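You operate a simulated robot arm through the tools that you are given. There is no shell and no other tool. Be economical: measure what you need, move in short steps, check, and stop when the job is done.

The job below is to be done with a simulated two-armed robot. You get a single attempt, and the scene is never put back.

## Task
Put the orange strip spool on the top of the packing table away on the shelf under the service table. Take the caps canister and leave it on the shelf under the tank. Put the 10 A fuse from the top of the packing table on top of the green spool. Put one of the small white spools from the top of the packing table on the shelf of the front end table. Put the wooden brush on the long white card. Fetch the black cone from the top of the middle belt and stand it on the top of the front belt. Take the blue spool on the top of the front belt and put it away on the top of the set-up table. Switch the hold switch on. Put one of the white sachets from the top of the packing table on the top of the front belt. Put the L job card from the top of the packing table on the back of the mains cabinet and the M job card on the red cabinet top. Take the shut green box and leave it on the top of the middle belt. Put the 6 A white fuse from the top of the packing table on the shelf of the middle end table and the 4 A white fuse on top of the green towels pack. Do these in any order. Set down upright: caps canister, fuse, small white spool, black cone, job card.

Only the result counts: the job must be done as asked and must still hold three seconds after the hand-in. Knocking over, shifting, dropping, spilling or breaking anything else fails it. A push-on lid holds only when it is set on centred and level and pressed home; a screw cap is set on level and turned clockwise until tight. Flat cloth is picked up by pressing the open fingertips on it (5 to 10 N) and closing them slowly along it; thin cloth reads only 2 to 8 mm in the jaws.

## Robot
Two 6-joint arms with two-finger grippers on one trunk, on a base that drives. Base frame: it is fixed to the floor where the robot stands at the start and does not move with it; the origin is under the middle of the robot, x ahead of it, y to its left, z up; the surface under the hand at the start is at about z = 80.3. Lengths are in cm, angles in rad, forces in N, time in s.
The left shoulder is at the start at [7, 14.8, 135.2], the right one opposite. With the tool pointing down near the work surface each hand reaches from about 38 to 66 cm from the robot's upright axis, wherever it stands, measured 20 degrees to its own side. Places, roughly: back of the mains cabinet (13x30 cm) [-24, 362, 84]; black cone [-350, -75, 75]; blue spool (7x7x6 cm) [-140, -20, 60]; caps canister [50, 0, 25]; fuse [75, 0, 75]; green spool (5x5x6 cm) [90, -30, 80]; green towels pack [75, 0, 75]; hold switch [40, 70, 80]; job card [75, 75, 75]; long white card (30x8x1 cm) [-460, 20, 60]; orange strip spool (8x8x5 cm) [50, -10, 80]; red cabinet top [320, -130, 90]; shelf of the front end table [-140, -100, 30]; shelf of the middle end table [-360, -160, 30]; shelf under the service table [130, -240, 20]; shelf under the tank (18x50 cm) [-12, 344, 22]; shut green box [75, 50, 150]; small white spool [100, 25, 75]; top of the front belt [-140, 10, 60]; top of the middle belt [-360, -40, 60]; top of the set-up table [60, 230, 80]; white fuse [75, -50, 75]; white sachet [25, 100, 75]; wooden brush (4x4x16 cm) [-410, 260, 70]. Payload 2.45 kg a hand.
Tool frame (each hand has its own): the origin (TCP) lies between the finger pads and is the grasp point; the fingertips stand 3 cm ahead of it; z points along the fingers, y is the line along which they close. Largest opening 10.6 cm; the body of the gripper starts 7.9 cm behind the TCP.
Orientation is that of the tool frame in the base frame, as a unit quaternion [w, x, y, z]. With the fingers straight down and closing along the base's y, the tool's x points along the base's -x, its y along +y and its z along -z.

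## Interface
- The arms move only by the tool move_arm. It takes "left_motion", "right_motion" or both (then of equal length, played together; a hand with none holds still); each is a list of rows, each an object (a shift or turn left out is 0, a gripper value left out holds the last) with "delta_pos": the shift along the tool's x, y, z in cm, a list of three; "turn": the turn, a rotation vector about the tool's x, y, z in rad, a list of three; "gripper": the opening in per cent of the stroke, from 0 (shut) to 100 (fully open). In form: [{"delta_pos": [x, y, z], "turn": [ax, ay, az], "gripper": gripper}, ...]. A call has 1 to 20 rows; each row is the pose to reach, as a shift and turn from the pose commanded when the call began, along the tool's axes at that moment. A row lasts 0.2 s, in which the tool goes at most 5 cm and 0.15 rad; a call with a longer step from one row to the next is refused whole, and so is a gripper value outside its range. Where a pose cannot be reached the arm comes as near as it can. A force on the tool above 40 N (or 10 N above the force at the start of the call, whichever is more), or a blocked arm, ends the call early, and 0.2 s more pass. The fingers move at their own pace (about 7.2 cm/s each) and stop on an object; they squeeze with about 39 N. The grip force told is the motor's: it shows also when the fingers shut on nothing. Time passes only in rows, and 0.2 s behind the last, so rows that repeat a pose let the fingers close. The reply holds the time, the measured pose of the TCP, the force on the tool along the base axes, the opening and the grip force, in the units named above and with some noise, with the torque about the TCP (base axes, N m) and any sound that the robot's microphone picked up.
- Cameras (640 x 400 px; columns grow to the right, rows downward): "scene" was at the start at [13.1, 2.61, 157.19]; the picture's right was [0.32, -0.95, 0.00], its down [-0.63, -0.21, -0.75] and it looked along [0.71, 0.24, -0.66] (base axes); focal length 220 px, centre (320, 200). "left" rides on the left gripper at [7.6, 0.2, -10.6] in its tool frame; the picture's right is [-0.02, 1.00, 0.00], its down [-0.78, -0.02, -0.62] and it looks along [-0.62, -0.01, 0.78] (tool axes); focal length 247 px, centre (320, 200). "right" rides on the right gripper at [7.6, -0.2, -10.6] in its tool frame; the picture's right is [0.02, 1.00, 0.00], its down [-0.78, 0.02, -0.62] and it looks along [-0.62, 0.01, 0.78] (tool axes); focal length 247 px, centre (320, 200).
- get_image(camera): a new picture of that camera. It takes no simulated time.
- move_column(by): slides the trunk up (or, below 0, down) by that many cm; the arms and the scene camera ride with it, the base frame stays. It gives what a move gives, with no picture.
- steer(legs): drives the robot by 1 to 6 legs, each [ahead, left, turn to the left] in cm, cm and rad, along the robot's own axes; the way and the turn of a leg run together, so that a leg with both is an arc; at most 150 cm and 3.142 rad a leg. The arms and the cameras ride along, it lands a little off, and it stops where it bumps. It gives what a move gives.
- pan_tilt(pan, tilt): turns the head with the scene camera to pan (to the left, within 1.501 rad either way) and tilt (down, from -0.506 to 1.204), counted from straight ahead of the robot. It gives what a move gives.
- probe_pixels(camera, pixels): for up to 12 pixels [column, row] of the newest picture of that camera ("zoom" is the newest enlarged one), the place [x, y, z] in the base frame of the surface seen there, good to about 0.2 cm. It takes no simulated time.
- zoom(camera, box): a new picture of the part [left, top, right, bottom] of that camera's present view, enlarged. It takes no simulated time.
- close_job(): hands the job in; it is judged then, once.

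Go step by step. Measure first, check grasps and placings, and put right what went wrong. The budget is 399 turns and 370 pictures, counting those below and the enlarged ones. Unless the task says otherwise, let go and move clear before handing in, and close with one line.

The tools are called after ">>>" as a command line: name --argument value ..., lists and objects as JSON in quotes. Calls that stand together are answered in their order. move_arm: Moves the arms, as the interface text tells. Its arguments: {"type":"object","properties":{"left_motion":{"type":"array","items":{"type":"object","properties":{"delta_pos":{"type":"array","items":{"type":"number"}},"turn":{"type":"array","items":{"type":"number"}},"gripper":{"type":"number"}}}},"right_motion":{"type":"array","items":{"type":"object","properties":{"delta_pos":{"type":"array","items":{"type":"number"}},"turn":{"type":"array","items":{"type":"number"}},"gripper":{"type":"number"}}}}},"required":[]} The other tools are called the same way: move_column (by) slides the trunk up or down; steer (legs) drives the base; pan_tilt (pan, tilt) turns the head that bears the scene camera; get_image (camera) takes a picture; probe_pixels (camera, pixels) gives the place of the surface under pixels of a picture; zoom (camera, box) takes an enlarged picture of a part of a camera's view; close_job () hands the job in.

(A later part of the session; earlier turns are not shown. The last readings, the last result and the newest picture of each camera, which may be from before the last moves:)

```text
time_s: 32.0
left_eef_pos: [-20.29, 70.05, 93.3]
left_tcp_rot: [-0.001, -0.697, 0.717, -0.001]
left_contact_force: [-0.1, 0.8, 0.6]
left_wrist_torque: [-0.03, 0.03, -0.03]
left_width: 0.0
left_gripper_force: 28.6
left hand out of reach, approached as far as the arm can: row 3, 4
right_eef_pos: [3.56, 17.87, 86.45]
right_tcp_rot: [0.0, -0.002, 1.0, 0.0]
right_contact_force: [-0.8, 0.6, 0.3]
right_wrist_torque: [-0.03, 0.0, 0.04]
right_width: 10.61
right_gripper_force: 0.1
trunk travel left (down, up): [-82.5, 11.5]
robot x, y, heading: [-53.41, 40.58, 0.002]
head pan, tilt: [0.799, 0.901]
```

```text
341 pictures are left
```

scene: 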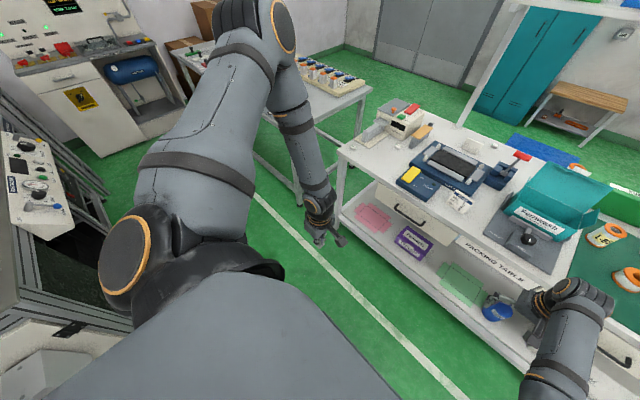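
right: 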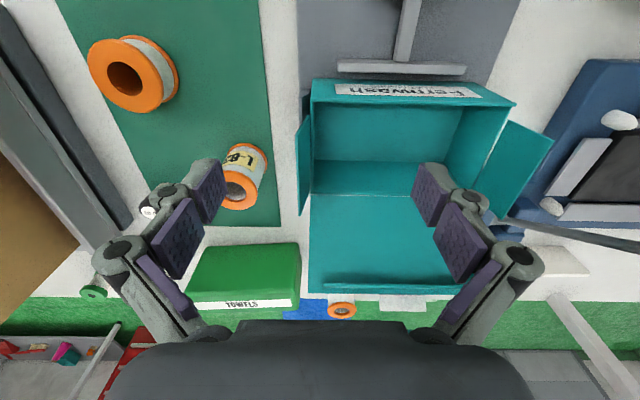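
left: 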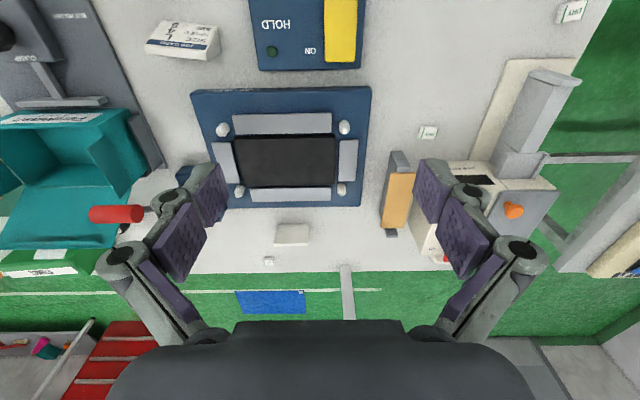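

The wall is in position, not yaw. I turn the tool back and try passing inward with the fingers pitched forward, then pitching down again.

>>> move_arm --left_motion '[{"turn": [0, 0, 0.14]}, {"turn": [0, 0, 0.28]}, {"turn": [0, 0, 0.42]}, {"turn": [0, 0, 0.56]}, {"turn": [0, 0, 0.7]}, {"turn": [0, 0, 0.84]}, {"turn": [0, 0, 0.98]}, {"turn": [0, 0, 1.12]}, {"turn": [0, 0, 1.26]}, {"turn": [0, 0, 1.4]}, {"turn": [0, 0, 1.54]}]'

>>> move_arm --left_motion '[{"turn": [0, -0.14, 0]}, {"turn": [0, -0.28, 0]}, {"turn": [0, -0.42, 0]}, {"turn": [0, -0.56, 0]}, {"turn": [0, -0.7, 0]}, {"turn": [0, -0.84, 0]}, {"turn": [0, -0.98, 0]}, {"turn": [0, -1.12, 0]}, {"turn": [0, -1.26, 0]}]'

>>> move_arm --left_motion '[{"delta_pos": [0, -4, 0]}, {"delta_pos": [0, -8, 0]}, {"delta_pos": [0, -12, 0]}, {"delta_pos": [0, -16, 0]}, {"delta_pos": [0, -20, 0]}]'

```text
time_s: 34.4
left_eef_pos: [-20.3, 70.17, 93.37]
left_tcp_rot: [0.0, -0.001, 1.0, 0.001]
left_contact_force: [-0.4, 0.2, -0.6]
left_wrist_torque: [0.02, 0.01, 0.0]
left_width: 0.0
left_gripper_force: 28.4
right_eef_pos: [3.59, 17.87, 86.56]
right_tcp_rot: [0.001, -0.002, 1.0, 0.0]
right_contact_force: [-0.2, -0.4, 0.4]
right_wrist_torque: [-0.01, -0.01, -0.02]
right_width: 10.59
right_gripper_force: 0.0
trunk travel left (down, up): [-82.5, 11.5]
robot x, y, heading: [-53.39, 40.78, 0.007]
head pan, tilt: [0.799, 0.901]
```

```text
time_s: 36.4
left_eef_pos: [-20.25, 70.11, 93.13]
left_tcp_rot: [0.589, -0.003, 0.808, 0.0]
left_contact_force: [-0.3, -0.5, 0.6]
left_wrist_torque: [0.0, -0.01, -0.01]
left_width: 0.0
left_gripper_force: 28.6
left hand out of reach, approached as far as the arm can: row 5, 6
right_eef_pos: [3.56, 17.96, 86.49]
right_tcp_rot: [0.0, -0.002, 1.0, 0.0]
right_contact_force: [-0.6, -0.7, -0.4]
right_wrist_torque: [-0.02, 0.02, 0.02]
right_width: 10.62
right_gripper_force: 0.1
trunk travel left (down, up): [-82.5, 11.5]
robot x, y, heading: [-53.71, 40.76, 0.006]
head pan, tilt: [0.799, 0.901]
```

```text
time_s: 37.6
left_eef_pos: [-19.9, 62.87, 94.68]
left_tcp_rot: [0.588, -0.002, 0.809, 0.002]
left_contact_force: [-0.3, 0.3, 0.3]
left_wrist_torque: [-0.01, 0.01, -0.01]
left_width: 0.0
left_gripper_force: 28.3
left hand out of reach, approached as far as the arm can: row 2, 3, 4, 5
right_eef_pos: [3.68, 17.97, 86.47]
right_tcp_rot: [0.0, -0.001, 1.0, 0.0]
right_contact_force: [-0.3, 0.1, 0.6]
right_wrist_torque: [0.02, 0.01, 0.02]
right_width: 10.59
right_gripper_force: 0.1
trunk travel left (down, up): [-82.5, 11.5]
robot x, y, heading: [-53.3, 40.67, 0.003]
head pan, tilt: [0.799, 0.901]
```

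Pitched forward, the hand went inward to y 63. I extend forward and further in, then pitch down again.

>>> move_arm --left_motion '[{"delta_pos": [-1.2, -1, 3.8]}, {"delta_pos": [-2.4, -2, 7.6]}, {"delta_pos": [-3.6, -4, 11.4]}, {"delta_pos": [-4.8, -6, 15]}, {"delta_pos": [-4.8, -10, 15]}]'

>>> move_arm --left_motion '[{"turn": [0, 0.14, 0]}, {"turn": [0, 0.28, 0]}, {"turn": [0, 0.42, 0]}, {"turn": [0, 0.56, 0]}, {"turn": [0, 0.7, 0]}, {"turn": [0, 0.84, 0]}, {"turn": [0, 0.98, 0]}, {"turn": [0, 1.12, 0]}, {"turn": [0, 1.26, 0]}]'

>>> get_image --camera "scene"

```text
time_s: 38.8
left_eef_pos: [-5.41, 57.73, 92.7]
left_tcp_rot: [0.581, 0.093, 0.807, 0.048]
left_contact_force: [0.3, -0.1, -0.5]
left_wrist_torque: [0.0, 0.02, -0.03]
left_width: 0.01
left_gripper_force: 28.8
left hand out of reach, approached as far as the arm can: row 4, 5
right_eef_pos: [3.6, 17.79, 86.5]
right_tcp_rot: [0.001, -0.002, 1.0, -0.001]
right_contact_force: [-0.6, -1.2, -0.2]
right_wrist_torque: [-0.01, -0.04, 0.05]
right_width: 10.6
right_gripper_force: 0.0
trunk travel left (down, up): [-82.5, 11.5]
robot x, y, heading: [-53.02, 40.68, 0.004]
head pan, tilt: [0.799, 0.901]
stopped in row 5 (left hand): the arm was blocked; the commanded pose is now the measured one
```

```text
time_s: 40.8
left_eef_pos: [-12.45, 76.84, 68.93]
left_tcp_rot: [0.081, 0.003, 0.996, 0.027]
left_contact_force: [0.0, 0.0, -1.6]
left_wrist_torque: [-0.04, -0.03, -0.01]
left_width: 0.0
left_gripper_force: 28.4
left hand out of reach, approached as far as the arm can: row 1, 2, 3, 4, 5, 6, 7, 8, 9
right_eef_pos: [3.84, 17.9, 86.45]
right_tcp_rot: [0.0, -0.002, 1.0, -0.001]
right_contact_force: [0.1, 0.0, 0.0]
right_wrist_torque: [-0.05, 0.03, 0.0]
right_width: 10.59
right_gripper_force: 0.0
trunk travel left (down, up): [-82.5, 11.5]
robot x, y, heading: [-53.34, 40.67, 0.002]
head pan, tilt: [0.799, 0.901]
```

```text
340 pictures are left
```

scene: 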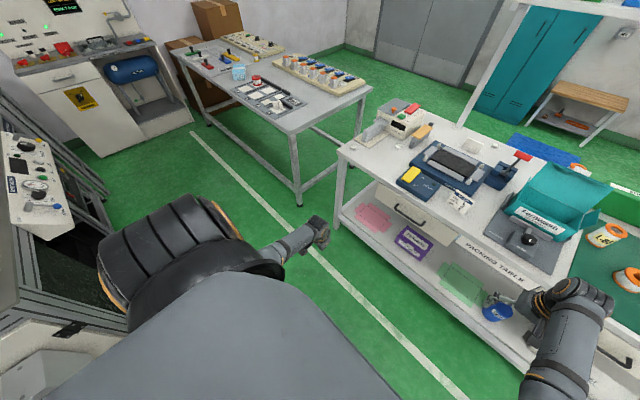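

The arm has flipped into another configuration (elbow low, tool nearly down at z 69). I try raising it and moving inward from here.

>>> move_arm --left_motion '[{"delta_pos": [0, 0, -4], "turn": [0, 0.1, 0]}, {"delta_pos": [-1, -2, -8], "turn": [0, 0.16, 0]}, {"delta_pos": [-3, -5, -11], "turn": [0, 0.16, 0]}, {"delta_pos": [-6, -8, -13], "turn": [0, 0.16, 0]}, {"delta_pos": [-8, -12, -14], "turn": [0, 0.16, 0]}]'

>>> get_image --camera "scene"

```text
time_s: 42.0
left_eef_pos: [-10.22, 77.61, 66.63]
left_tcp_rot: [0.006, 0.0, 1.0, 0.009]
left_contact_force: [0.5, -0.1, 0.3]
left_wrist_torque: [-0.01, 0.03, -0.03]
left_width: 0.01
left_gripper_force: 28.4
left hand out of reach, approached as far as the arm can: row 1, 2, 3, 4, 5
right_eef_pos: [3.66, 17.85, 86.46]
right_tcp_rot: [0.001, -0.002, 1.0, 0.0]
right_contact_force: [0.0, 0.2, 0.3]
right_wrist_torque: [0.0, 0.02, -0.05]
right_width: 10.59
right_gripper_force: 0.1
trunk travel left (down, up): [-82.5, 11.5]
robot x, y, heading: [-53.25, 40.45, 0.003]
head pan, tilt: [0.799, 0.901]
```

```text
339 pictures are left
```

scene: 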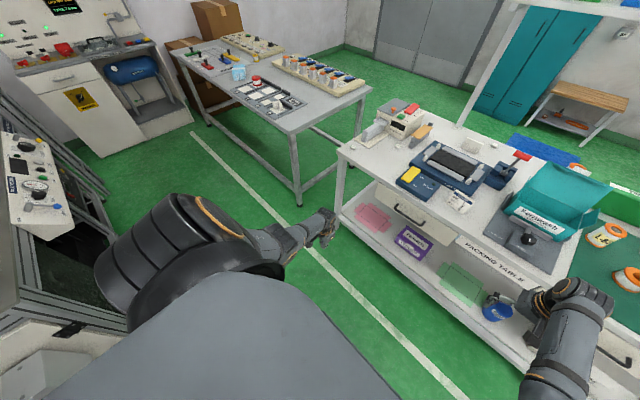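

I compare with the right arm: can it reach the mirrored spot of the switch target?

>>> move_arm --right_motion '[{"delta_pos": [4, -2, 0]}, {"delta_pos": [8, -4, 0]}, {"delta_pos": [10.5, -6, 0]}]'

>>> move_arm --right_motion '[{"delta_pos": [0, -4, 0]}, {"delta_pos": [0, -8, 0]}, {"delta_pos": [0, -12, 0]}]'

>>> move_arm --right_motion '[{"delta_pos": [0, 0, -4]}, {"delta_pos": [0, 0, -8]}, {"delta_pos": [0, 0, -12]}, {"delta_pos": [0, 0, -16]}]'

>>> pan_tilt --pan -0.5 --tilt 0.9

>>> get_image --camera "scene"

```text
time_s: 42.8
left_eef_pos: [-10.24, 77.69, 66.9]
left_tcp_rot: [0.007, 0.0, 1.0, 0.009]
left_contact_force: [-0.5, 0.5, 0.5]
left_wrist_torque: [0.03, 0.0, 0.0]
left_width: 0.0
left_gripper_force: 29.0
right_eef_pos: [-6.98, 11.88, 86.66]
right_tcp_rot: [0.001, -0.002, 1.0, -0.001]
right_contact_force: [0.3, -0.8, 0.0]
right_wrist_torque: [0.04, 0.01, -0.01]
right_width: 10.58
right_gripper_force: 0.1
trunk travel left (down, up): [-82.5, 11.5]
robot x, y, heading: [-53.47, 40.63, -0.001]
head pan, tilt: [0.799, 0.901]
```

```text
time_s: 43.6
left_eef_pos: [-10.38, 77.64, 66.84]
left_tcp_rot: [0.006, 0.001, 1.0, 0.008]
left_contact_force: [1.1, -0.1, 0.1]
left_wrist_torque: [-0.01, -0.02, 0.01]
left_width: 0.01
left_gripper_force: 28.7
right_eef_pos: [-6.93, -0.19, 86.51]
right_tcp_rot: [0.0, -0.001, 1.0, 0.0]
right_contact_force: [1.0, -0.5, 0.8]
right_wrist_torque: [-0.04, 0.03, 0.03]
right_width: 10.63
right_gripper_force: 0.0
trunk travel left (down, up): [-82.5, 11.5]
robot x, y, heading: [-53.4, 40.66, 0.001]
head pan, tilt: [0.799, 0.901]
```

```text
time_s: 44.6
left_eef_pos: [-10.28, 77.71, 66.87]
left_tcp_rot: [0.006, 0.0, 1.0, 0.009]
left_contact_force: [-0.3, 0.8, -0.4]
left_wrist_torque: [0.0, -0.03, 0.03]
left_width: 0.0
left_gripper_force: 28.7
right_eef_pos: [-6.85, -0.13, 102.66]
right_tcp_rot: [0.0, -0.002, 1.0, -0.001]
right_contact_force: [-0.8, -0.1, -0.4]
right_wrist_torque: [0.01, -0.04, 0.0]
right_width: 10.6
right_gripper_force: 0.0
trunk travel left (down, up): [-82.5, 11.5]
robot x, y, heading: [-53.14, 40.85, 0.001]
head pan, tilt: [0.799, 0.901]
```

```text
time_s: 46.1
left_eef_pos: [-10.18, 77.72, 66.77]
left_tcp_rot: [0.006, 0.0, 1.0, 0.008]
left_contact_force: [1.2, 0.2, -1.1]
left_wrist_torque: [-0.01, 0.03, -0.03]
left_width: 0.04
left_gripper_force: 28.3
right_eef_pos: [-6.85, -0.08, 102.54]
right_tcp_rot: [0.0, -0.001, 1.0, 0.0]
right_contact_force: [-0.5, 0.1, 0.6]
right_wrist_torque: [-0.02, -0.01, 0.01]
right_width: 10.61
right_gripper_force: 0.0
trunk travel left (down, up): [-82.5, 11.5]
robot x, y, heading: [-53.13, 40.74, 0.005]
head pan, tilt: [-0.499, 0.901]
```

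```text
338 pictures are left
```

scene: 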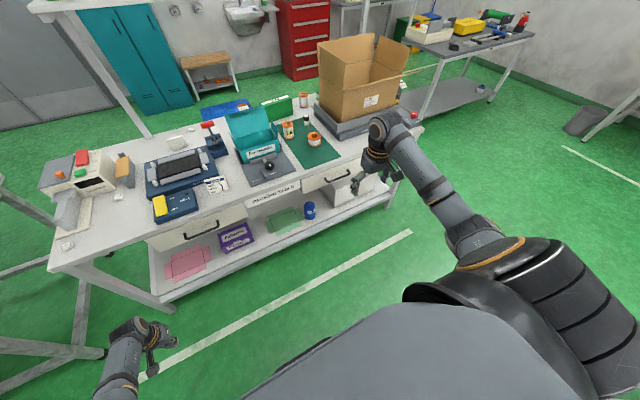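

The right arm moves freely, so its configuration is the good one. The left now looks like its mirror but stretched; I try pulling it in and up with pure moves.

>>> move_arm --left_motion '[{"delta_pos": [4, 0, 0]}]'

>>> move_arm --left_motion '[{"delta_pos": [0, 0, -4]}]'

>>> move_arm --left_motion '[{"delta_pos": [0, -4, 0]}]'

>>> move_arm --left_motion '[{"delta_pos": [0, 0, 4]}]'

```text
time_s: 46.5
left_eef_pos: [-14.4, 78.44, 65.48]
left_tcp_rot: [0.003, 0.0, 1.0, 0.021]
left_contact_force: [-0.4, 0.3, 0.7]
left_wrist_torque: [0.0, -0.02, -0.02]
left_width: 0.0
left_gripper_force: 28.6
left hand out of reach, approached as far as the arm can: row 1
right_eef_pos: [-6.98, -0.12, 102.67]
right_tcp_rot: [0.001, -0.002, 1.0, -0.001]
right_contact_force: [-0.5, 0.4, 0.1]
right_wrist_torque: [0.05, -0.02, 0.03]
right_width: 10.61
right_gripper_force: 0.1
trunk travel left (down, up): [-82.5, 11.5]
robot x, y, heading: [-53.33, 40.23, 0.007]
head pan, tilt: [-0.499, 0.901]
```

```text
time_s: 46.9
left_eef_pos: [-13.51, 79.14, 65.77]
left_tcp_rot: [0.001, 0.0, 1.0, 0.025]
left_contact_force: [0.2, -0.1, 0.1]
left_wrist_torque: [-0.03, 0.02, -0.02]
left_width: 0.01
left_gripper_force: 28.4
left hand out of reach, approached as far as the arm can: row 1
right_eef_pos: [-6.89, -0.18, 102.5]
right_tcp_rot: [0.001, -0.003, 1.0, -0.001]
right_contact_force: [-0.4, -1.0, -0.1]
right_wrist_torque: [-0.04, 0.01, -0.01]
right_width: 10.59
right_gripper_force: 0.0
trunk travel left (down, up): [-82.5, 11.5]
robot x, y, heading: [-53.49, 40.62, 0.003]
head pan, tilt: [-0.499, 0.901]
```

```text
time_s: 47.3
left_eef_pos: [-14.15, 77.18, 65.39]
left_tcp_rot: [0.005, 0.001, 1.0, 0.014]
left_contact_force: [0.0, 0.5, -0.5]
left_wrist_torque: [0.01, 0.02, -0.02]
left_width: 0.0
left_gripper_force: 28.9
left hand out of reach, approached as far as the arm can: row 1
right_eef_pos: [-6.84, -0.16, 102.54]
right_tcp_rot: [0.0, -0.002, 1.0, 0.0]
right_contact_force: [0.1, -0.7, -0.1]
right_wrist_torque: [-0.03, 0.0, -0.02]
right_width: 10.61
right_gripper_force: 0.0
trunk travel left (down, up): [-82.5, 11.5]
robot x, y, heading: [-53.47, 40.95, 0.003]
head pan, tilt: [-0.499, 0.901]
```

```text
time_s: 47.7
left_eef_pos: [-14.97, 77.68, 61.65]
left_tcp_rot: [-0.001, 0.0, 1.0, 0.022]
left_contact_force: [-3.5, 0.3, -1.9]
left_wrist_torque: [-0.02, -0.3, 0.01]
left_width: 0.0
left_gripper_force: 28.5
left hand out of reach, approached as far as the arm can: row 1
right_eef_pos: [-6.32, -0.17, 102.25]
right_tcp_rot: [-0.002, -0.003, 1.0, 0.0]
right_contact_force: [0.8, 0.4, -1.7]
right_wrist_torque: [-0.03, 0.09, -0.01]
right_width: 10.6
right_gripper_force: 0.1
trunk travel left (down, up): [-82.5, 11.5]
robot x, y, heading: [-53.53, 40.79, 0.003]
head pan, tilt: [-0.499, 0.901]
```

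I look at the left arm itself with the head.

>>> pan_tilt --pan 0.9 --tilt 1.15

>>> get_image --camera "scene"

>>> get_image --camera "left"

>>> pan_tilt --pan -0.9 --tilt 1.15

>>> get_image --camera "scene"

```text
time_s: 49.2
left_eef_pos: [-14.31, 77.68, 62.09]
left_tcp_rot: [0.007, 0.0, 1.0, 0.022]
left_contact_force: [-0.2, 0.0, 0.1]
left_wrist_torque: [-0.01, -0.02, -0.01]
left_width: 0.0
left_gripper_force: 28.7
right_eef_pos: [-6.96, -0.12, 102.62]
right_tcp_rot: [0.0, -0.002, 1.0, -0.001]
right_contact_force: [-0.6, -0.1, 0.4]
right_wrist_torque: [0.02, 0.0, 0.02]
right_width: 10.62
right_gripper_force: 0.0
trunk travel left (down, up): [-82.5, 11.5]
robot x, y, heading: [-53.1, 40.44, 0.002]
head pan, tilt: [0.901, 1.15]
```

```text
337 pictures are left
```

scene: 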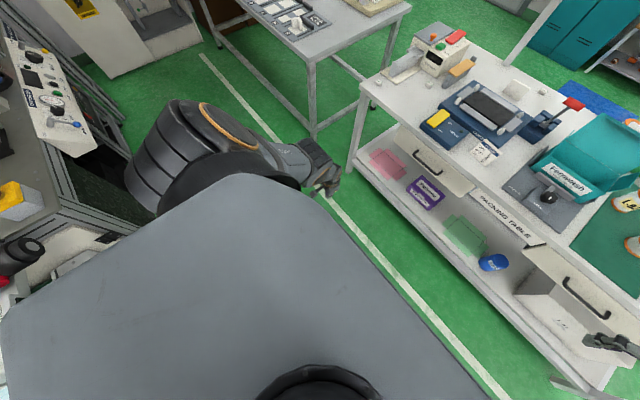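

```text
336 pictures are left
```

left: 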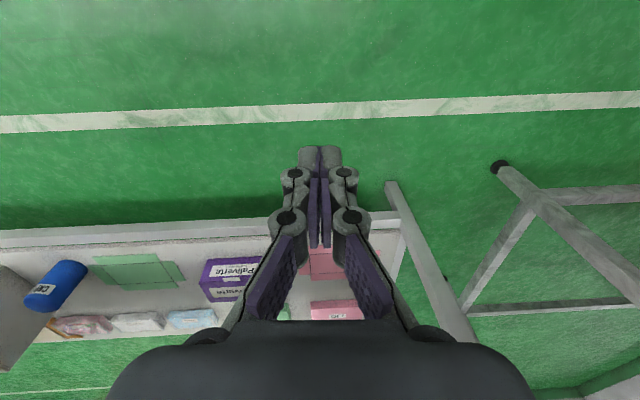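

```text
time_s: 51.0
left_eef_pos: [-14.29, 77.61, 62.19]
left_tcp_rot: [0.007, 0.001, 1.0, 0.023]
left_contact_force: [0.4, 2.0, -0.1]
left_wrist_torque: [0.03, -0.01, 0.0]
left_width: 0.03
left_gripper_force: 28.6
right_eef_pos: [-6.97, -0.12, 102.54]
right_tcp_rot: [0.001, -0.002, 1.0, -0.001]
right_contact_force: [-0.7, -0.8, -0.1]
right_wrist_torque: [0.0, 0.02, -0.02]
right_width: 10.58
right_gripper_force: 0.0
trunk travel left (down, up): [-82.5, 11.5]
robot x, y, heading: [-53.33, 40.68, 0.004]
head pan, tilt: [-0.901, 1.15]
```

```text
335 pictures are left
```

scene: 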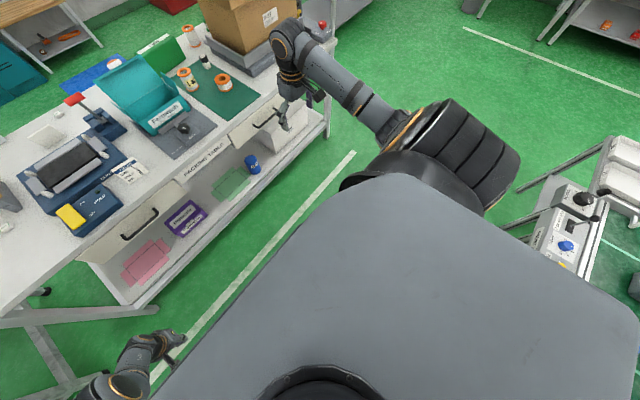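

I check whether the right arm can reach the mirror of the left arm's start pose (50,-38,115), to learn whether the two start in different branches.

>>> move_arm --right_motion '[{"delta_pos": [-2, 1, -4]}, {"delta_pos": [-4, 2, -8]}, {"delta_pos": [-4, 2, -12]}]'

>>> move_arm --left_motion '[{"turn": [0, -0.14, 0]}, {"turn": [0, -0.28, 0]}, {"turn": [0, -0.42, 0]}, {"turn": [0, -0.56, 0]}, {"turn": [0, -0.7, 0]}]'

>>> get_image --camera "scene"

```text
time_s: 51.8
left_eef_pos: [-15.01, 77.49, 62.09]
left_tcp_rot: [0.004, -0.001, 1.0, 0.023]
left_contact_force: [0.2, -0.5, 0.1]
left_wrist_torque: [0.01, -0.03, -0.02]
left_width: 0.04
left_gripper_force: 29.1
right_eef_pos: [-8.21, -1.3, 111.11]
right_tcp_rot: [0.01, -0.002, 1.0, 0.003]
right_contact_force: [-0.8, -0.1, 1.1]
right_wrist_torque: [-0.06, -0.05, -0.02]
right_width: 10.59
right_gripper_force: 0.1
right hand out of reach, approached as far as the arm can: row 1, 2, 3
trunk travel left (down, up): [-82.5, 11.5]
robot x, y, heading: [-53.47, 40.12, 0.004]
head pan, tilt: [-0.901, 1.15]
```

```text
time_s: 53.0
left_eef_pos: [-14.68, 77.8, 61.06]
left_tcp_rot: [0.345, 0.011, 0.938, 0.025]
left_contact_force: [-0.3, 0.2, 0.6]
left_wrist_torque: [-0.02, 0.01, -0.02]
left_width: 0.02
left_gripper_force: 28.2
left hand out of reach, approached as far as the arm can: row 1, 2, 3, 4, 5
right_eef_pos: [-8.14, -1.15, 111.01]
right_tcp_rot: [0.009, -0.002, 1.0, 0.003]
right_contact_force: [0.5, -0.2, 0.0]
right_wrist_torque: [-0.02, -0.01, -0.02]
right_width: 10.61
right_gripper_force: 0.1
trunk travel left (down, up): [-82.5, 11.5]
robot x, y, heading: [-53.46, 41.08, 0.004]
head pan, tilt: [-0.901, 1.15]
```

```text
334 pictures are left
```

scene: 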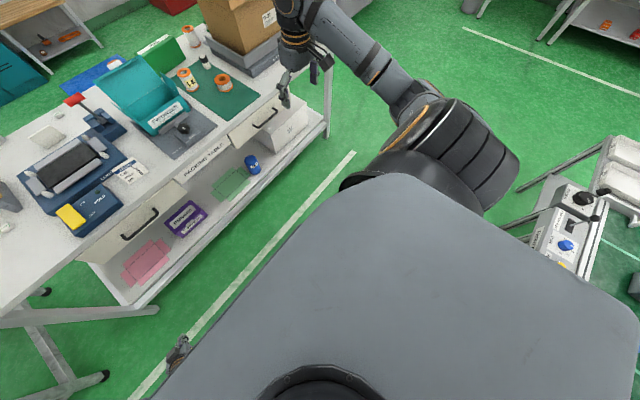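

The right arm is elbow-low and the left started elbow-high; the left now seems elbow-low. I try to work the left up and inward while pitched.

>>> move_arm --left_motion '[{"turn": [0, -0.14, 0]}, {"turn": [0, -0.28, 0]}, {"turn": [0, -0.42, 0]}, {"turn": [0, -0.56, 0]}, {"turn": [0, -0.7, 0]}]'

>>> move_arm --left_motion '[{"delta_pos": [-4, 0, 0]}, {"delta_pos": [-8, 0, 0]}, {"delta_pos": [-12, 0, 0]}]'

>>> move_arm --left_motion '[{"delta_pos": [0, -4, 0]}, {"delta_pos": [0, -8, 0]}, {"delta_pos": [0, -12, 0]}]'

>>> move_arm --left_motion '[{"delta_pos": [-4, 0, 0]}, {"delta_pos": [-8, 0, 0]}, {"delta_pos": [-12, 0, 0]}]'

```text
time_s: 54.2
left_eef_pos: [-16.5, 75.21, 71.83]
left_tcp_rot: [0.635, 0.017, 0.772, 0.021]
left_contact_force: [-0.8, 0.3, 0.4]
left_wrist_torque: [0.01, -0.01, 0.02]
left_width: 0.01
left_gripper_force: 29.1
left hand out of reach, approached as far as the arm can: row 1, 2, 3, 4, 5
right_eef_pos: [-8.16, -1.4, 111.21]
right_tcp_rot: [0.01, -0.002, 1.0, 0.002]
right_contact_force: [-0.4, 0.4, 0.5]
right_wrist_torque: [0.0, -0.03, 0.0]
right_width: 10.61
right_gripper_force: 0.2
trunk travel left (down, up): [-82.5, 11.5]
robot x, y, heading: [-53.14, 40.62, -0.004]
head pan, tilt: [-0.901, 1.15]
```

```text
time_s: 55.0
left_eef_pos: [-14.11, 74.44, 83.6]
left_tcp_rot: [0.644, 0.017, 0.765, 0.021]
left_contact_force: [0.7, 0.3, -0.2]
left_wrist_torque: [0.01, 0.01, 0.01]
left_width: 0.0
left_gripper_force: 28.1
right_eef_pos: [-7.86, -1.19, 110.99]
right_tcp_rot: [0.009, -0.002, 1.0, 0.003]
right_contact_force: [-1.1, -0.1, -0.1]
right_wrist_torque: [-0.04, 0.04, 0.0]
right_width: 10.59
right_gripper_force: 0.0
trunk travel left (down, up): [-82.5, 11.5]
robot x, y, heading: [-53.49, 40.76, 0.0]
head pan, tilt: [-0.901, 1.15]
```

```text
time_s: 55.8
left_eef_pos: [-14.2, 62.41, 82.9]
left_tcp_rot: [0.645, 0.018, 0.764, 0.021]
left_contact_force: [0.3, -0.8, -0.6]
left_wrist_torque: [0.01, -0.01, 0.02]
left_width: 0.03
left_gripper_force: 28.9
right_eef_pos: [-7.91, -1.17, 110.86]
right_tcp_rot: [0.009, -0.002, 1.0, 0.004]
right_contact_force: [-1.2, -0.4, 0.2]
right_wrist_torque: [0.0, 0.03, 0.0]
right_width: 10.63
right_gripper_force: 0.0
trunk travel left (down, up): [-82.5, 11.5]
robot x, y, heading: [-53.43, 40.61, 0.006]
head pan, tilt: [-0.901, 1.15]
```

```text
time_s: 56.6
left_eef_pos: [-12.27, 61.98, 94.71]
left_tcp_rot: [0.644, 0.018, 0.764, 0.02]
left_contact_force: [0.0, -0.1, 0.5]
left_wrist_torque: [0.02, 0.02, 0.01]
left_width: 0.0
left_gripper_force: 28.0
right_eef_pos: [-7.91, -1.15, 110.96]
right_tcp_rot: [0.009, -0.002, 1.0, 0.003]
right_contact_force: [0.5, 0.0, 0.0]
right_wrist_torque: [0.02, 0.02, 0.0]
right_width: 10.59
right_gripper_force: 0.1
trunk travel left (down, up): [-82.5, 11.5]
robot x, y, heading: [-53.17, 40.72, 0.004]
head pan, tilt: [-0.901, 1.15]
```

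Now the left moves freely pitched forward. I pitch it down again while extending forward and lowering.

>>> move_arm --left_motion '[{"delta_pos": [0.6, 0, 1.2], "turn": [0, 0.14, 0]}, {"delta_pos": [1.2, 0, 2.4], "turn": [0, 0.28, 0]}, {"delta_pos": [1.8, 0, 3.6], "turn": [0, 0.42, 0]}, {"delta_pos": [2.4, 0, 4.8], "turn": [0, 0.56, 0]}, {"delta_pos": [3, 0, 6], "turn": [0, 0.7, 0]}, {"delta_pos": [3.6, 0, 7.2], "turn": [0, 0.84, 0]}, {"delta_pos": [4.2, 0, 8.4], "turn": [0, 0.98, 0]}, {"delta_pos": [4.8, 0, 9.6], "turn": [0, 1.12, 0]}, {"delta_pos": [5.4, 0, 10.8], "turn": [0, 1.26, 0]}, {"delta_pos": [6, 0, 12.2], "turn": [0, 1.4, 0]}]'

>>> move_arm --left_motion '[{"delta_pos": [0, -3, 0]}]'

>>> move_arm --left_motion '[{"delta_pos": [0, 0, -4]}]'

```text
time_s: 58.8
left_eef_pos: [-1.12, 62.5, 86.64]
left_tcp_rot: [-0.001, 0.001, 1.0, 0.028]
left_contact_force: [0.0, 0.6, 0.1]
left_wrist_torque: [0.01, -0.01, 0.0]
left_width: 0.0
left_gripper_force: 28.2
left hand out of reach, approached as far as the arm can: row 1
right_eef_pos: [-7.82, -1.25, 110.85]
right_tcp_rot: [0.008, -0.002, 1.0, 0.003]
right_contact_force: [0.6, -0.9, 0.2]
right_wrist_torque: [0.01, 0.03, 0.01]
right_width: 10.6
right_gripper_force: 0.0
trunk travel left (down, up): [-82.5, 11.5]
robot x, y, heading: [-53.38, 40.65, 0.003]
head pan, tilt: [-0.901, 1.15]
```

```text
time_s: 59.2
left_eef_pos: [-1.24, 59.2, 86.83]
left_tcp_rot: [0.001, 0.0, 1.0, 0.028]
left_contact_force: [-0.2, -0.7, 0.4]
left_wrist_torque: [0.05, -0.02, 0.01]
left_width: 0.01
left_gripper_force: 29.1
right_eef_pos: [-8.02, -1.43, 110.83]
right_tcp_rot: [0.009, -0.002, 1.0, 0.004]
right_contact_force: [0.3, 0.3, 0.6]
right_wrist_torque: [0.0, -0.02, 0.01]
right_width: 10.6
right_gripper_force: 0.0
trunk travel left (down, up): [-82.5, 11.5]
robot x, y, heading: [-53.25, 41.04, 0.002]
head pan, tilt: [-0.901, 1.15]
```

```text
time_s: 59.6
left_eef_pos: [-1.37, 59.11, 90.62]
left_tcp_rot: [0.001, -0.001, 1.0, 0.026]
left_contact_force: [-0.1, -0.7, -0.1]
left_wrist_torque: [-0.01, 0.0, 0.01]
left_width: 0.0
left_gripper_force: 28.9
right_eef_pos: [-8.05, -1.18, 110.97]
right_tcp_rot: [0.01, -0.002, 1.0, 0.003]
right_contact_force: [-0.2, -0.5, 1.1]
right_wrist_torque: [0.02, -0.03, 0.03]
right_width: 10.58
right_gripper_force: 0.0
trunk travel left (down, up): [-82.5, 11.5]
robot x, y, heading: [-53.68, 40.5, 0.006]
head pan, tilt: [-0.901, 1.15]
```

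The left arm is now in the good configuration at (52,18.5) relative. I level it and drive to put the left hand over the rocker's ON end.

>>> move_arm --left_motion '[{"delta_pos": [0, 0, -2], "turn": [0.05, 0, 0]}, {"delta_pos": [0, 0, -4], "turn": [0.05, 0, 0]}]'

>>> steer --legs '[[40, 9.5, 0]]'

>>> pan_tilt --pan 0.6 --tilt 0.9

>>> get_image --camera "scene"

```text
time_s: 60.2
left_eef_pos: [-1.23, 58.99, 94.52]
left_tcp_rot: [0.001, 0.001, 1.0, 0.003]
left_contact_force: [0.5, -0.3, -0.8]
left_wrist_torque: [0.05, -0.04, -0.03]
left_width: 0.0
left_gripper_force: 28.7
right_eef_pos: [-8.17, -1.3, 111.0]
right_tcp_rot: [0.009, -0.002, 1.0, 0.002]
right_contact_force: [0.0, -0.1, 0.6]
right_wrist_torque: [0.03, 0.01, 0.0]
right_width: 10.61
right_gripper_force: 0.0
trunk travel left (down, up): [-82.5, 11.5]
robot x, y, heading: [-53.57, 40.91, 0.004]
head pan, tilt: [-0.901, 1.15]
```

```text
time_s: 62.8
left_eef_pos: [38.76, 68.63, 94.67]
left_tcp_rot: [0.001, 0.0, 1.0, 0.001]
left_contact_force: [-1.2, 0.0, 0.4]
left_wrist_torque: [0.0, 0.0, 0.0]
left_width: 0.03
left_gripper_force: 29.1
right_eef_pos: [32.02, 8.61, 111.09]
right_tcp_rot: [0.01, -0.002, 1.0, 0.002]
right_contact_force: [0.8, 0.5, 0.3]
right_wrist_torque: [0.0, -0.04, -0.01]
right_width: 10.63
right_gripper_force: 0.0
trunk travel left (down, up): [-82.5, 11.5]
robot x, y, heading: [-13.36, 50.51, 0.007]
head pan, tilt: [-0.901, 1.15]
```

```text
time_s: 64.3
left_eef_pos: [38.82, 68.62, 94.52]
left_tcp_rot: [0.001, 0.001, 1.0, 0.002]
left_contact_force: [0.5, 0.1, 0.2]
left_wrist_torque: [0.0, -0.02, -0.03]
left_width: 0.0
left_gripper_force: 28.9
right_eef_pos: [31.99, 8.4, 111.04]
right_tcp_rot: [0.009, -0.002, 1.0, 0.002]
right_contact_force: [-0.3, -0.1, 0.7]
right_wrist_torque: [0.0, 0.03, 0.0]
right_width: 10.58
right_gripper_force: 0.1
trunk travel left (down, up): [-82.5, 11.5]
robot x, y, heading: [-13.27, 50.47, 0.008]
head pan, tilt: [0.6, 0.901]
```

```text
333 pictures are left
```

scene: 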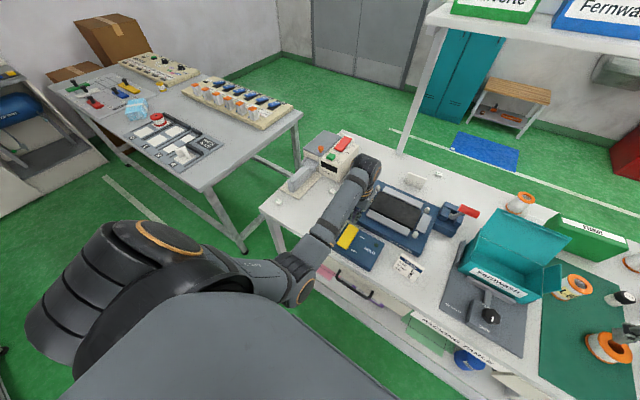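

Driving is precise and the hand is above (38.8,68.6). I press down in small steps.

>>> move_arm --left_motion '[{"delta_pos": [0, 0, 3]}, {"delta_pos": [0, 0, 5.5]}, {"delta_pos": [0, 0, 6.2]}, {"delta_pos": [0, 0, 6.7]}, {"delta_pos": [0, 0, 7.2]}, {"delta_pos": [0, 0, 7.7]}, {"delta_pos": [0, 0, 8.2]}]'

>>> move_arm --left_motion '[{"delta_pos": [0, 0, -4]}, {"delta_pos": [0, 0, -8]}, {"delta_pos": [4, 0, -8]}]'

>>> zoom --camera "scene" --box '[300, 190, 440, 290]'

>>> get_image --camera "left"

```text
time_s: 65.9
left_eef_pos: [39.08, 68.57, 87.41]
left_tcp_rot: [0.009, 0.0, 1.0, 0.003]
left_contact_force: [-8.5, 0.1, 21.0]
left_wrist_torque: [-0.02, 0.46, 0.01]
left_width: 0.58
left_gripper_force: 28.9
right_eef_pos: [31.83, 8.39, 110.97]
right_tcp_rot: [0.009, -0.002, 1.0, 0.002]
right_contact_force: [0.5, 0.1, -0.7]
right_wrist_torque: [-0.02, 0.03, -0.01]
right_width: 10.62
right_gripper_force: 0.1
trunk travel left (down, up): [-82.5, 11.5]
robot x, y, heading: [-13.53, 50.67, 0.006]
head pan, tilt: [0.6, 0.901]
stopped in row 7 (left hand): the force on the tool passed its limit at 46 N (the readings are from after the stop); the commanded pose is now the measured one
```

```text
time_s: 66.7
left_eef_pos: [35.11, 68.69, 95.0]
left_tcp_rot: [0.008, 0.0, 1.0, 0.003]
left_contact_force: [-0.1, 0.5, 0.2]
left_wrist_torque: [0.05, -0.07, -0.04]
left_width: 0.02
left_gripper_force: 29.0
right_eef_pos: [31.97, 8.37, 111.16]
right_tcp_rot: [0.009, -0.002, 1.0, 0.002]
right_contact_force: [-0.7, 0.8, -0.3]
right_wrist_torque: [0.02, -0.07, -0.04]
right_width: 10.59
right_gripper_force: 0.1
trunk travel left (down, up): [-82.5, 11.5]
robot x, y, heading: [-12.83, 50.56, 0.011]
head pan, tilt: [0.6, 0.901]
```

```text
4.00 times, centred on (370, 240) of scene
```

zoom: 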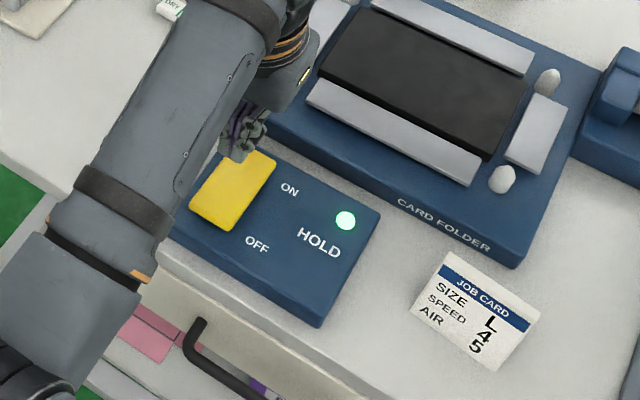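

```text
331 pictures are left
```

left: 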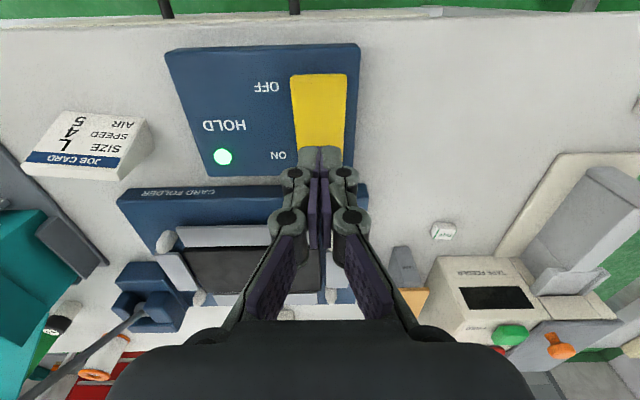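

The lamp at zoom (344,221) is green: hold is on. Now I check how close the base may come to the table by looking straight down.

>>> pan_tilt --pan 0.0 --tilt 1.2

>>> get_image --camera "scene"

>>> probe_pixels --camera "scene" --pixels '[[320, 230], [320, 260], [320, 200], [320, 290], [280, 240], [360, 240], [320, 180], [320, 160]]'

```text
time_s: 67.7
left_eef_pos: [35.21, 68.66, 94.88]
left_tcp_rot: [0.007, 0.0, 1.0, 0.003]
left_contact_force: [-0.3, -0.5, 0.0]
left_wrist_torque: [0.03, 0.02, 0.0]
left_width: 0.03
left_gripper_force: 29.3
right_eef_pos: [32.1, 8.38, 110.97]
right_tcp_rot: [0.008, -0.002, 1.0, 0.002]
right_contact_force: [0.0, -0.5, -0.2]
right_wrist_torque: [-0.01, -0.03, 0.03]
right_width: 10.61
right_gripper_force: 0.1
trunk travel left (down, up): [-82.5, 11.5]
robot x, y, heading: [-13.32, 50.44, 0.002]
head pan, tilt: [0.0, 1.201]
```

```text
330 pictures are left
```

scene: 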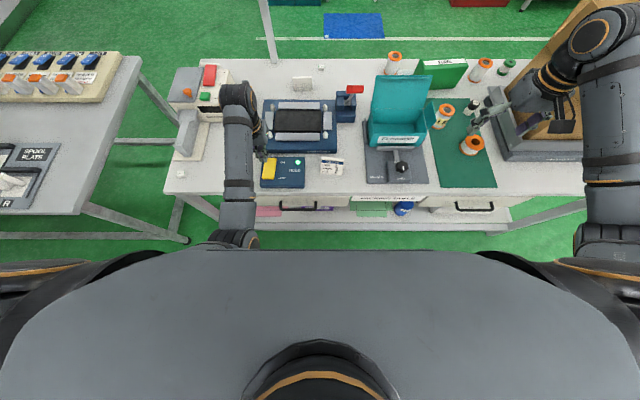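

```text
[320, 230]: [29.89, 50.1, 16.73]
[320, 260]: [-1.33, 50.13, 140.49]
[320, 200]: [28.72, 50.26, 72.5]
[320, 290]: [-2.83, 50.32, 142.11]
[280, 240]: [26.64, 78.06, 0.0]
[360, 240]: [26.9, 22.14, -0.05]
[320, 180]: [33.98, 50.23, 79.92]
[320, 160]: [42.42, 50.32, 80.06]
```

The drawer fronts are at x≈29, so the base may come to about x=3. I back off, slide right, draw the left hand in, lift the column, and bring the right hand to its inner position for the 10 A fuse.

>>> steer --legs '[[-30, 0, 0]]'

>>> move_arm --right_motion '[{"delta_pos": [0, 2, 3]}, {"delta_pos": [-2, 5, 6]}, {"delta_pos": [-5, 8, 9]}, {"delta_pos": [-8, 11, 11]}, {"delta_pos": [-10, 15, 11], "gripper": 55}, {"delta_pos": [-12, 19, 11]}, {"delta_pos": [-14, 23, 11]}]' --left_motion '[{"delta_pos": [3, 0, 0]}, {"delta_pos": [6, 0, 0]}, {"delta_pos": [8, 0, 0]}, {"delta_pos": [8, 0, 0]}, {"delta_pos": [8, 0, 0]}, {"delta_pos": [8, 0, 0]}, {"delta_pos": [8, 0, 0]}]'

>>> move_column --by 11

>>> steer --legs '[[0, -45.5, 0]]'

>>> pan_tilt --pan -0.2 --tilt 0.9

>>> get_image --camera "scene"

```text
time_s: 69.7
left_eef_pos: [5.63, 68.49, 94.95]
left_tcp_rot: [0.005, 0.0, 1.0, 0.002]
left_contact_force: [0.5, 0.5, -0.2]
left_wrist_torque: [-0.01, 0.0, 0.0]
left_width: 0.0
left_gripper_force: 28.4
right_eef_pos: [2.56, 8.43, 111.08]
right_tcp_rot: [0.007, -0.002, 1.0, 0.002]
right_contact_force: [0.1, -0.6, 0.1]
right_wrist_torque: [0.02, 0.02, 0.02]
right_width: 10.6
right_gripper_force: 0.1
trunk travel left (down, up): [-82.5, 11.5]
robot x, y, heading: [-42.74, 50.66, 0.005]
head pan, tilt: [0.0, 1.201]
```

```text
refused: row 3 steps farther than a row can; nothing moved
```

```text
time_s: 71.2
left_eef_pos: [5.53, 68.54, 105.98]
left_tcp_rot: [0.006, -0.001, 1.0, 0.003]
left_contact_force: [0.2, 0.0, 0.2]
left_wrist_torque: [0.0, -0.02, 0.05]
left_width: 0.01
left_gripper_force: 28.4
right_eef_pos: [2.33, 8.41, 121.97]
right_tcp_rot: [0.009, -0.002, 1.0, 0.003]
right_contact_force: [0.3, 1.0, -0.3]
right_wrist_torque: [0.01, 0.05, -0.01]
right_width: 10.6
right_gripper_force: 0.1
trunk travel left (down, up): [-93.5, 0.5]
robot x, y, heading: [-43.4, 50.24, 0.005]
head pan, tilt: [0.0, 1.201]
```

```text
time_s: 73.9
left_eef_pos: [5.81, 23.08, 105.84]
left_tcp_rot: [0.006, 0.002, 1.0, 0.002]
left_contact_force: [-0.7, 0.2, 0.0]
left_wrist_torque: [-0.02, 0.01, -0.03]
left_width: 0.0
left_gripper_force: 28.9
right_eef_pos: [2.4, -37.33, 121.95]
right_tcp_rot: [0.008, 0.0, 1.0, 0.002]
right_contact_force: [1.0, 0.7, -0.3]
right_wrist_torque: [-0.01, -0.02, -0.02]
right_width: 10.59
right_gripper_force: 0.2
trunk travel left (down, up): [-93.5, 0.5]
robot x, y, heading: [-43.13, 4.56, 0.006]
head pan, tilt: [0.0, 1.201]
```

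```text
time_s: 74.7
left_eef_pos: [5.78, 22.79, 105.99]
left_tcp_rot: [0.006, 0.002, 1.0, 0.002]
left_contact_force: [0.0, -0.1, 0.7]
left_wrist_torque: [-0.01, -0.03, 0.02]
left_width: 0.0
left_gripper_force: 28.7
right_eef_pos: [2.45, -37.33, 121.9]
right_tcp_rot: [0.009, 0.0, 1.0, 0.003]
right_contact_force: [-0.4, -0.1, 0.3]
right_wrist_torque: [0.01, -0.01, 0.0]
right_width: 10.61
right_gripper_force: 0.1
trunk travel left (down, up): [-93.5, 0.5]
robot x, y, heading: [-43.18, 4.98, 0.002]
head pan, tilt: [-0.201, 0.901]
```

```text
329 pictures are left
```

scene: 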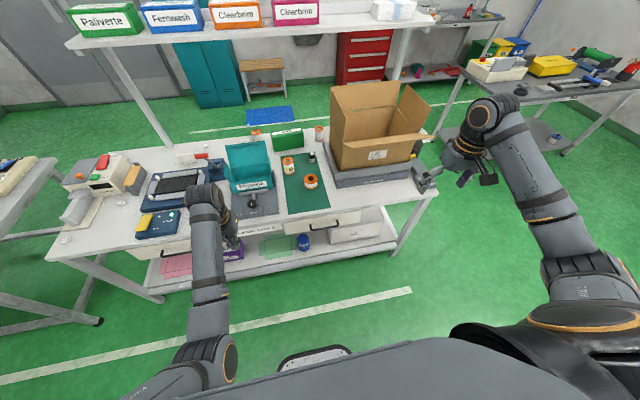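

Good overview. I probe the box, the base's bumper at (312,356), the canister at (303,241), and the objects.

>>> probe_pixels --camera "scene" --pixels '[[312, 350], [340, 352], [303, 241], [303, 234], [333, 90], [340, 160], [427, 137], [400, 83], [342, 180], [311, 181], [312, 156], [310, 145]]'

>>> zoom --camera "scene" --box '[220, 120, 380, 260]'

```text
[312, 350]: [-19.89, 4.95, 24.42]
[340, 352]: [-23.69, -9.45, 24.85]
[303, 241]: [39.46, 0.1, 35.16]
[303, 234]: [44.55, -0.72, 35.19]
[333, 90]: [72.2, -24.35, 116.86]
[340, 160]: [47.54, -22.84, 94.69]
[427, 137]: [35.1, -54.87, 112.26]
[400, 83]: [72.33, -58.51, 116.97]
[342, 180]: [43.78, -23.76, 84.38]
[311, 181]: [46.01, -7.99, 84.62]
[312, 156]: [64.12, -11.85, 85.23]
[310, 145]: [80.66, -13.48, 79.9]
```

```text
2.86 times, centred on (300, 190) of scene
```

zoom: 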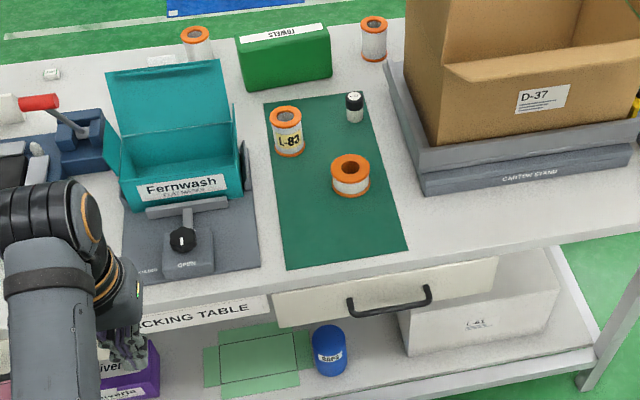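

The base front is at 23–25 cm, box walls at y≤-23. I bring the right hand in to the front and draw the left in.

>>> move_arm --right_motion '[{"delta_pos": [0, 2, 3]}, {"delta_pos": [-1, 5, 6]}, {"delta_pos": [-3, 8, 9]}, {"delta_pos": [-5, 11, 12]}, {"delta_pos": [-7, 14, 15], "gripper": 55}, {"delta_pos": [-9, 17, 17]}, {"delta_pos": [-12, 20, 18]}, {"delta_pos": [-14, 24, 18]}]' --left_motion '[{"delta_pos": [3, 0, 0]}, {"delta_pos": [6, 0, 0]}, {"delta_pos": [8, 0, 0]}, {"delta_pos": [8, 0, 0]}, {"delta_pos": [8, 0, 0]}, {"delta_pos": [8, 0, 0]}, {"delta_pos": [8, 0, 0]}, {"delta_pos": [8, 0, 0]}]'

>>> steer --legs '[[44.5, 0, 0]]'

>>> get_image --camera "right"

>>> get_image --camera "scene"

```text
time_s: 76.5
left_eef_pos: [-2.18, 23.07, 105.74]
left_tcp_rot: [0.005, 0.002, 1.0, 0.002]
left_contact_force: [-0.2, 0.1, -0.7]
left_wrist_torque: [-0.03, 0.0, -0.03]
left_width: 0.0
left_gripper_force: 28.8
right_eef_pos: [16.81, -13.15, 104.47]
right_tcp_rot: [0.008, 0.0, 1.0, 0.001]
right_contact_force: [0.0, 0.8, -0.1]
right_wrist_torque: [-0.02, -0.02, -0.01]
right_width: 5.85
right_gripper_force: 0.1
right hand out of reach, approached as far as the arm can: row 2, 3
trunk travel left (down, up): [-93.5, 0.5]
robot x, y, heading: [-42.6, 3.85, -0.006]
head pan, tilt: [-0.201, 0.901]
```

```text
time_s: 79.2
left_eef_pos: [41.64, 23.12, 105.95]
left_tcp_rot: [0.007, -0.001, 1.0, 0.003]
left_contact_force: [-0.5, 0.2, 0.1]
left_wrist_torque: [-0.01, -0.05, -0.02]
left_width: 0.01
left_gripper_force: 29.1
right_eef_pos: [60.85, -12.91, 104.51]
right_tcp_rot: [0.009, -0.002, 1.0, 0.002]
right_contact_force: [0.7, 0.5, 0.7]
right_wrist_torque: [0.01, 0.01, -0.04]
right_width: 5.81
right_gripper_force: 0.1
trunk travel left (down, up): [-93.5, 0.5]
robot x, y, heading: [1.25, 4.9, 0.009]
head pan, tilt: [-0.201, 0.901]
```

```text
327 pictures are left
```

right: 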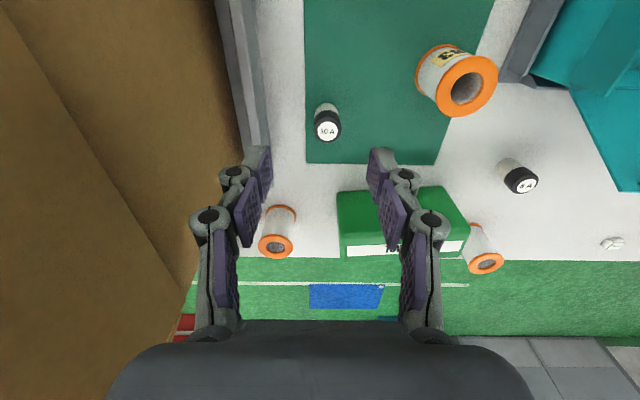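

```text
326 pictures are left
```

scene: 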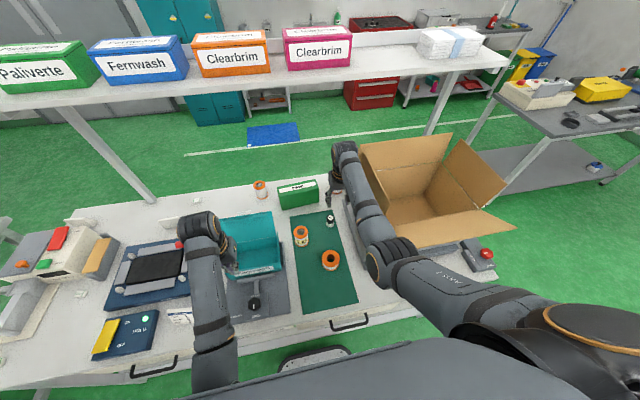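

The fuse is at right (327,125). I probe it and the 6 A one for accurate positions.

>>> probe_pixels --camera "right" --pixels '[[327, 131], [322, 127], [334, 130], [326, 108], [521, 180], [465, 87], [485, 262], [275, 246], [270, 150], [400, 215]]'

>>> zoom --camera "right" --box '[240, 60, 420, 180]'

```text
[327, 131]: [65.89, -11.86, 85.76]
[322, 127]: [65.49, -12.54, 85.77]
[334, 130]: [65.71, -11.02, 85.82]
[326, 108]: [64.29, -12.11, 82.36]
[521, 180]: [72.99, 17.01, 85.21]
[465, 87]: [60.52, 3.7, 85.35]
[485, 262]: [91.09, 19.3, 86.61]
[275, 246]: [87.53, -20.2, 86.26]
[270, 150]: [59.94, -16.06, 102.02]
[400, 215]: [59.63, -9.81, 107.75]
```

```text
3.33 times, centred on (330, 120) of right
```

zoom: 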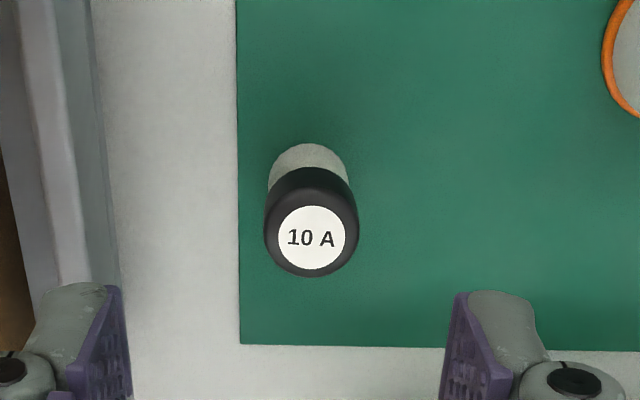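

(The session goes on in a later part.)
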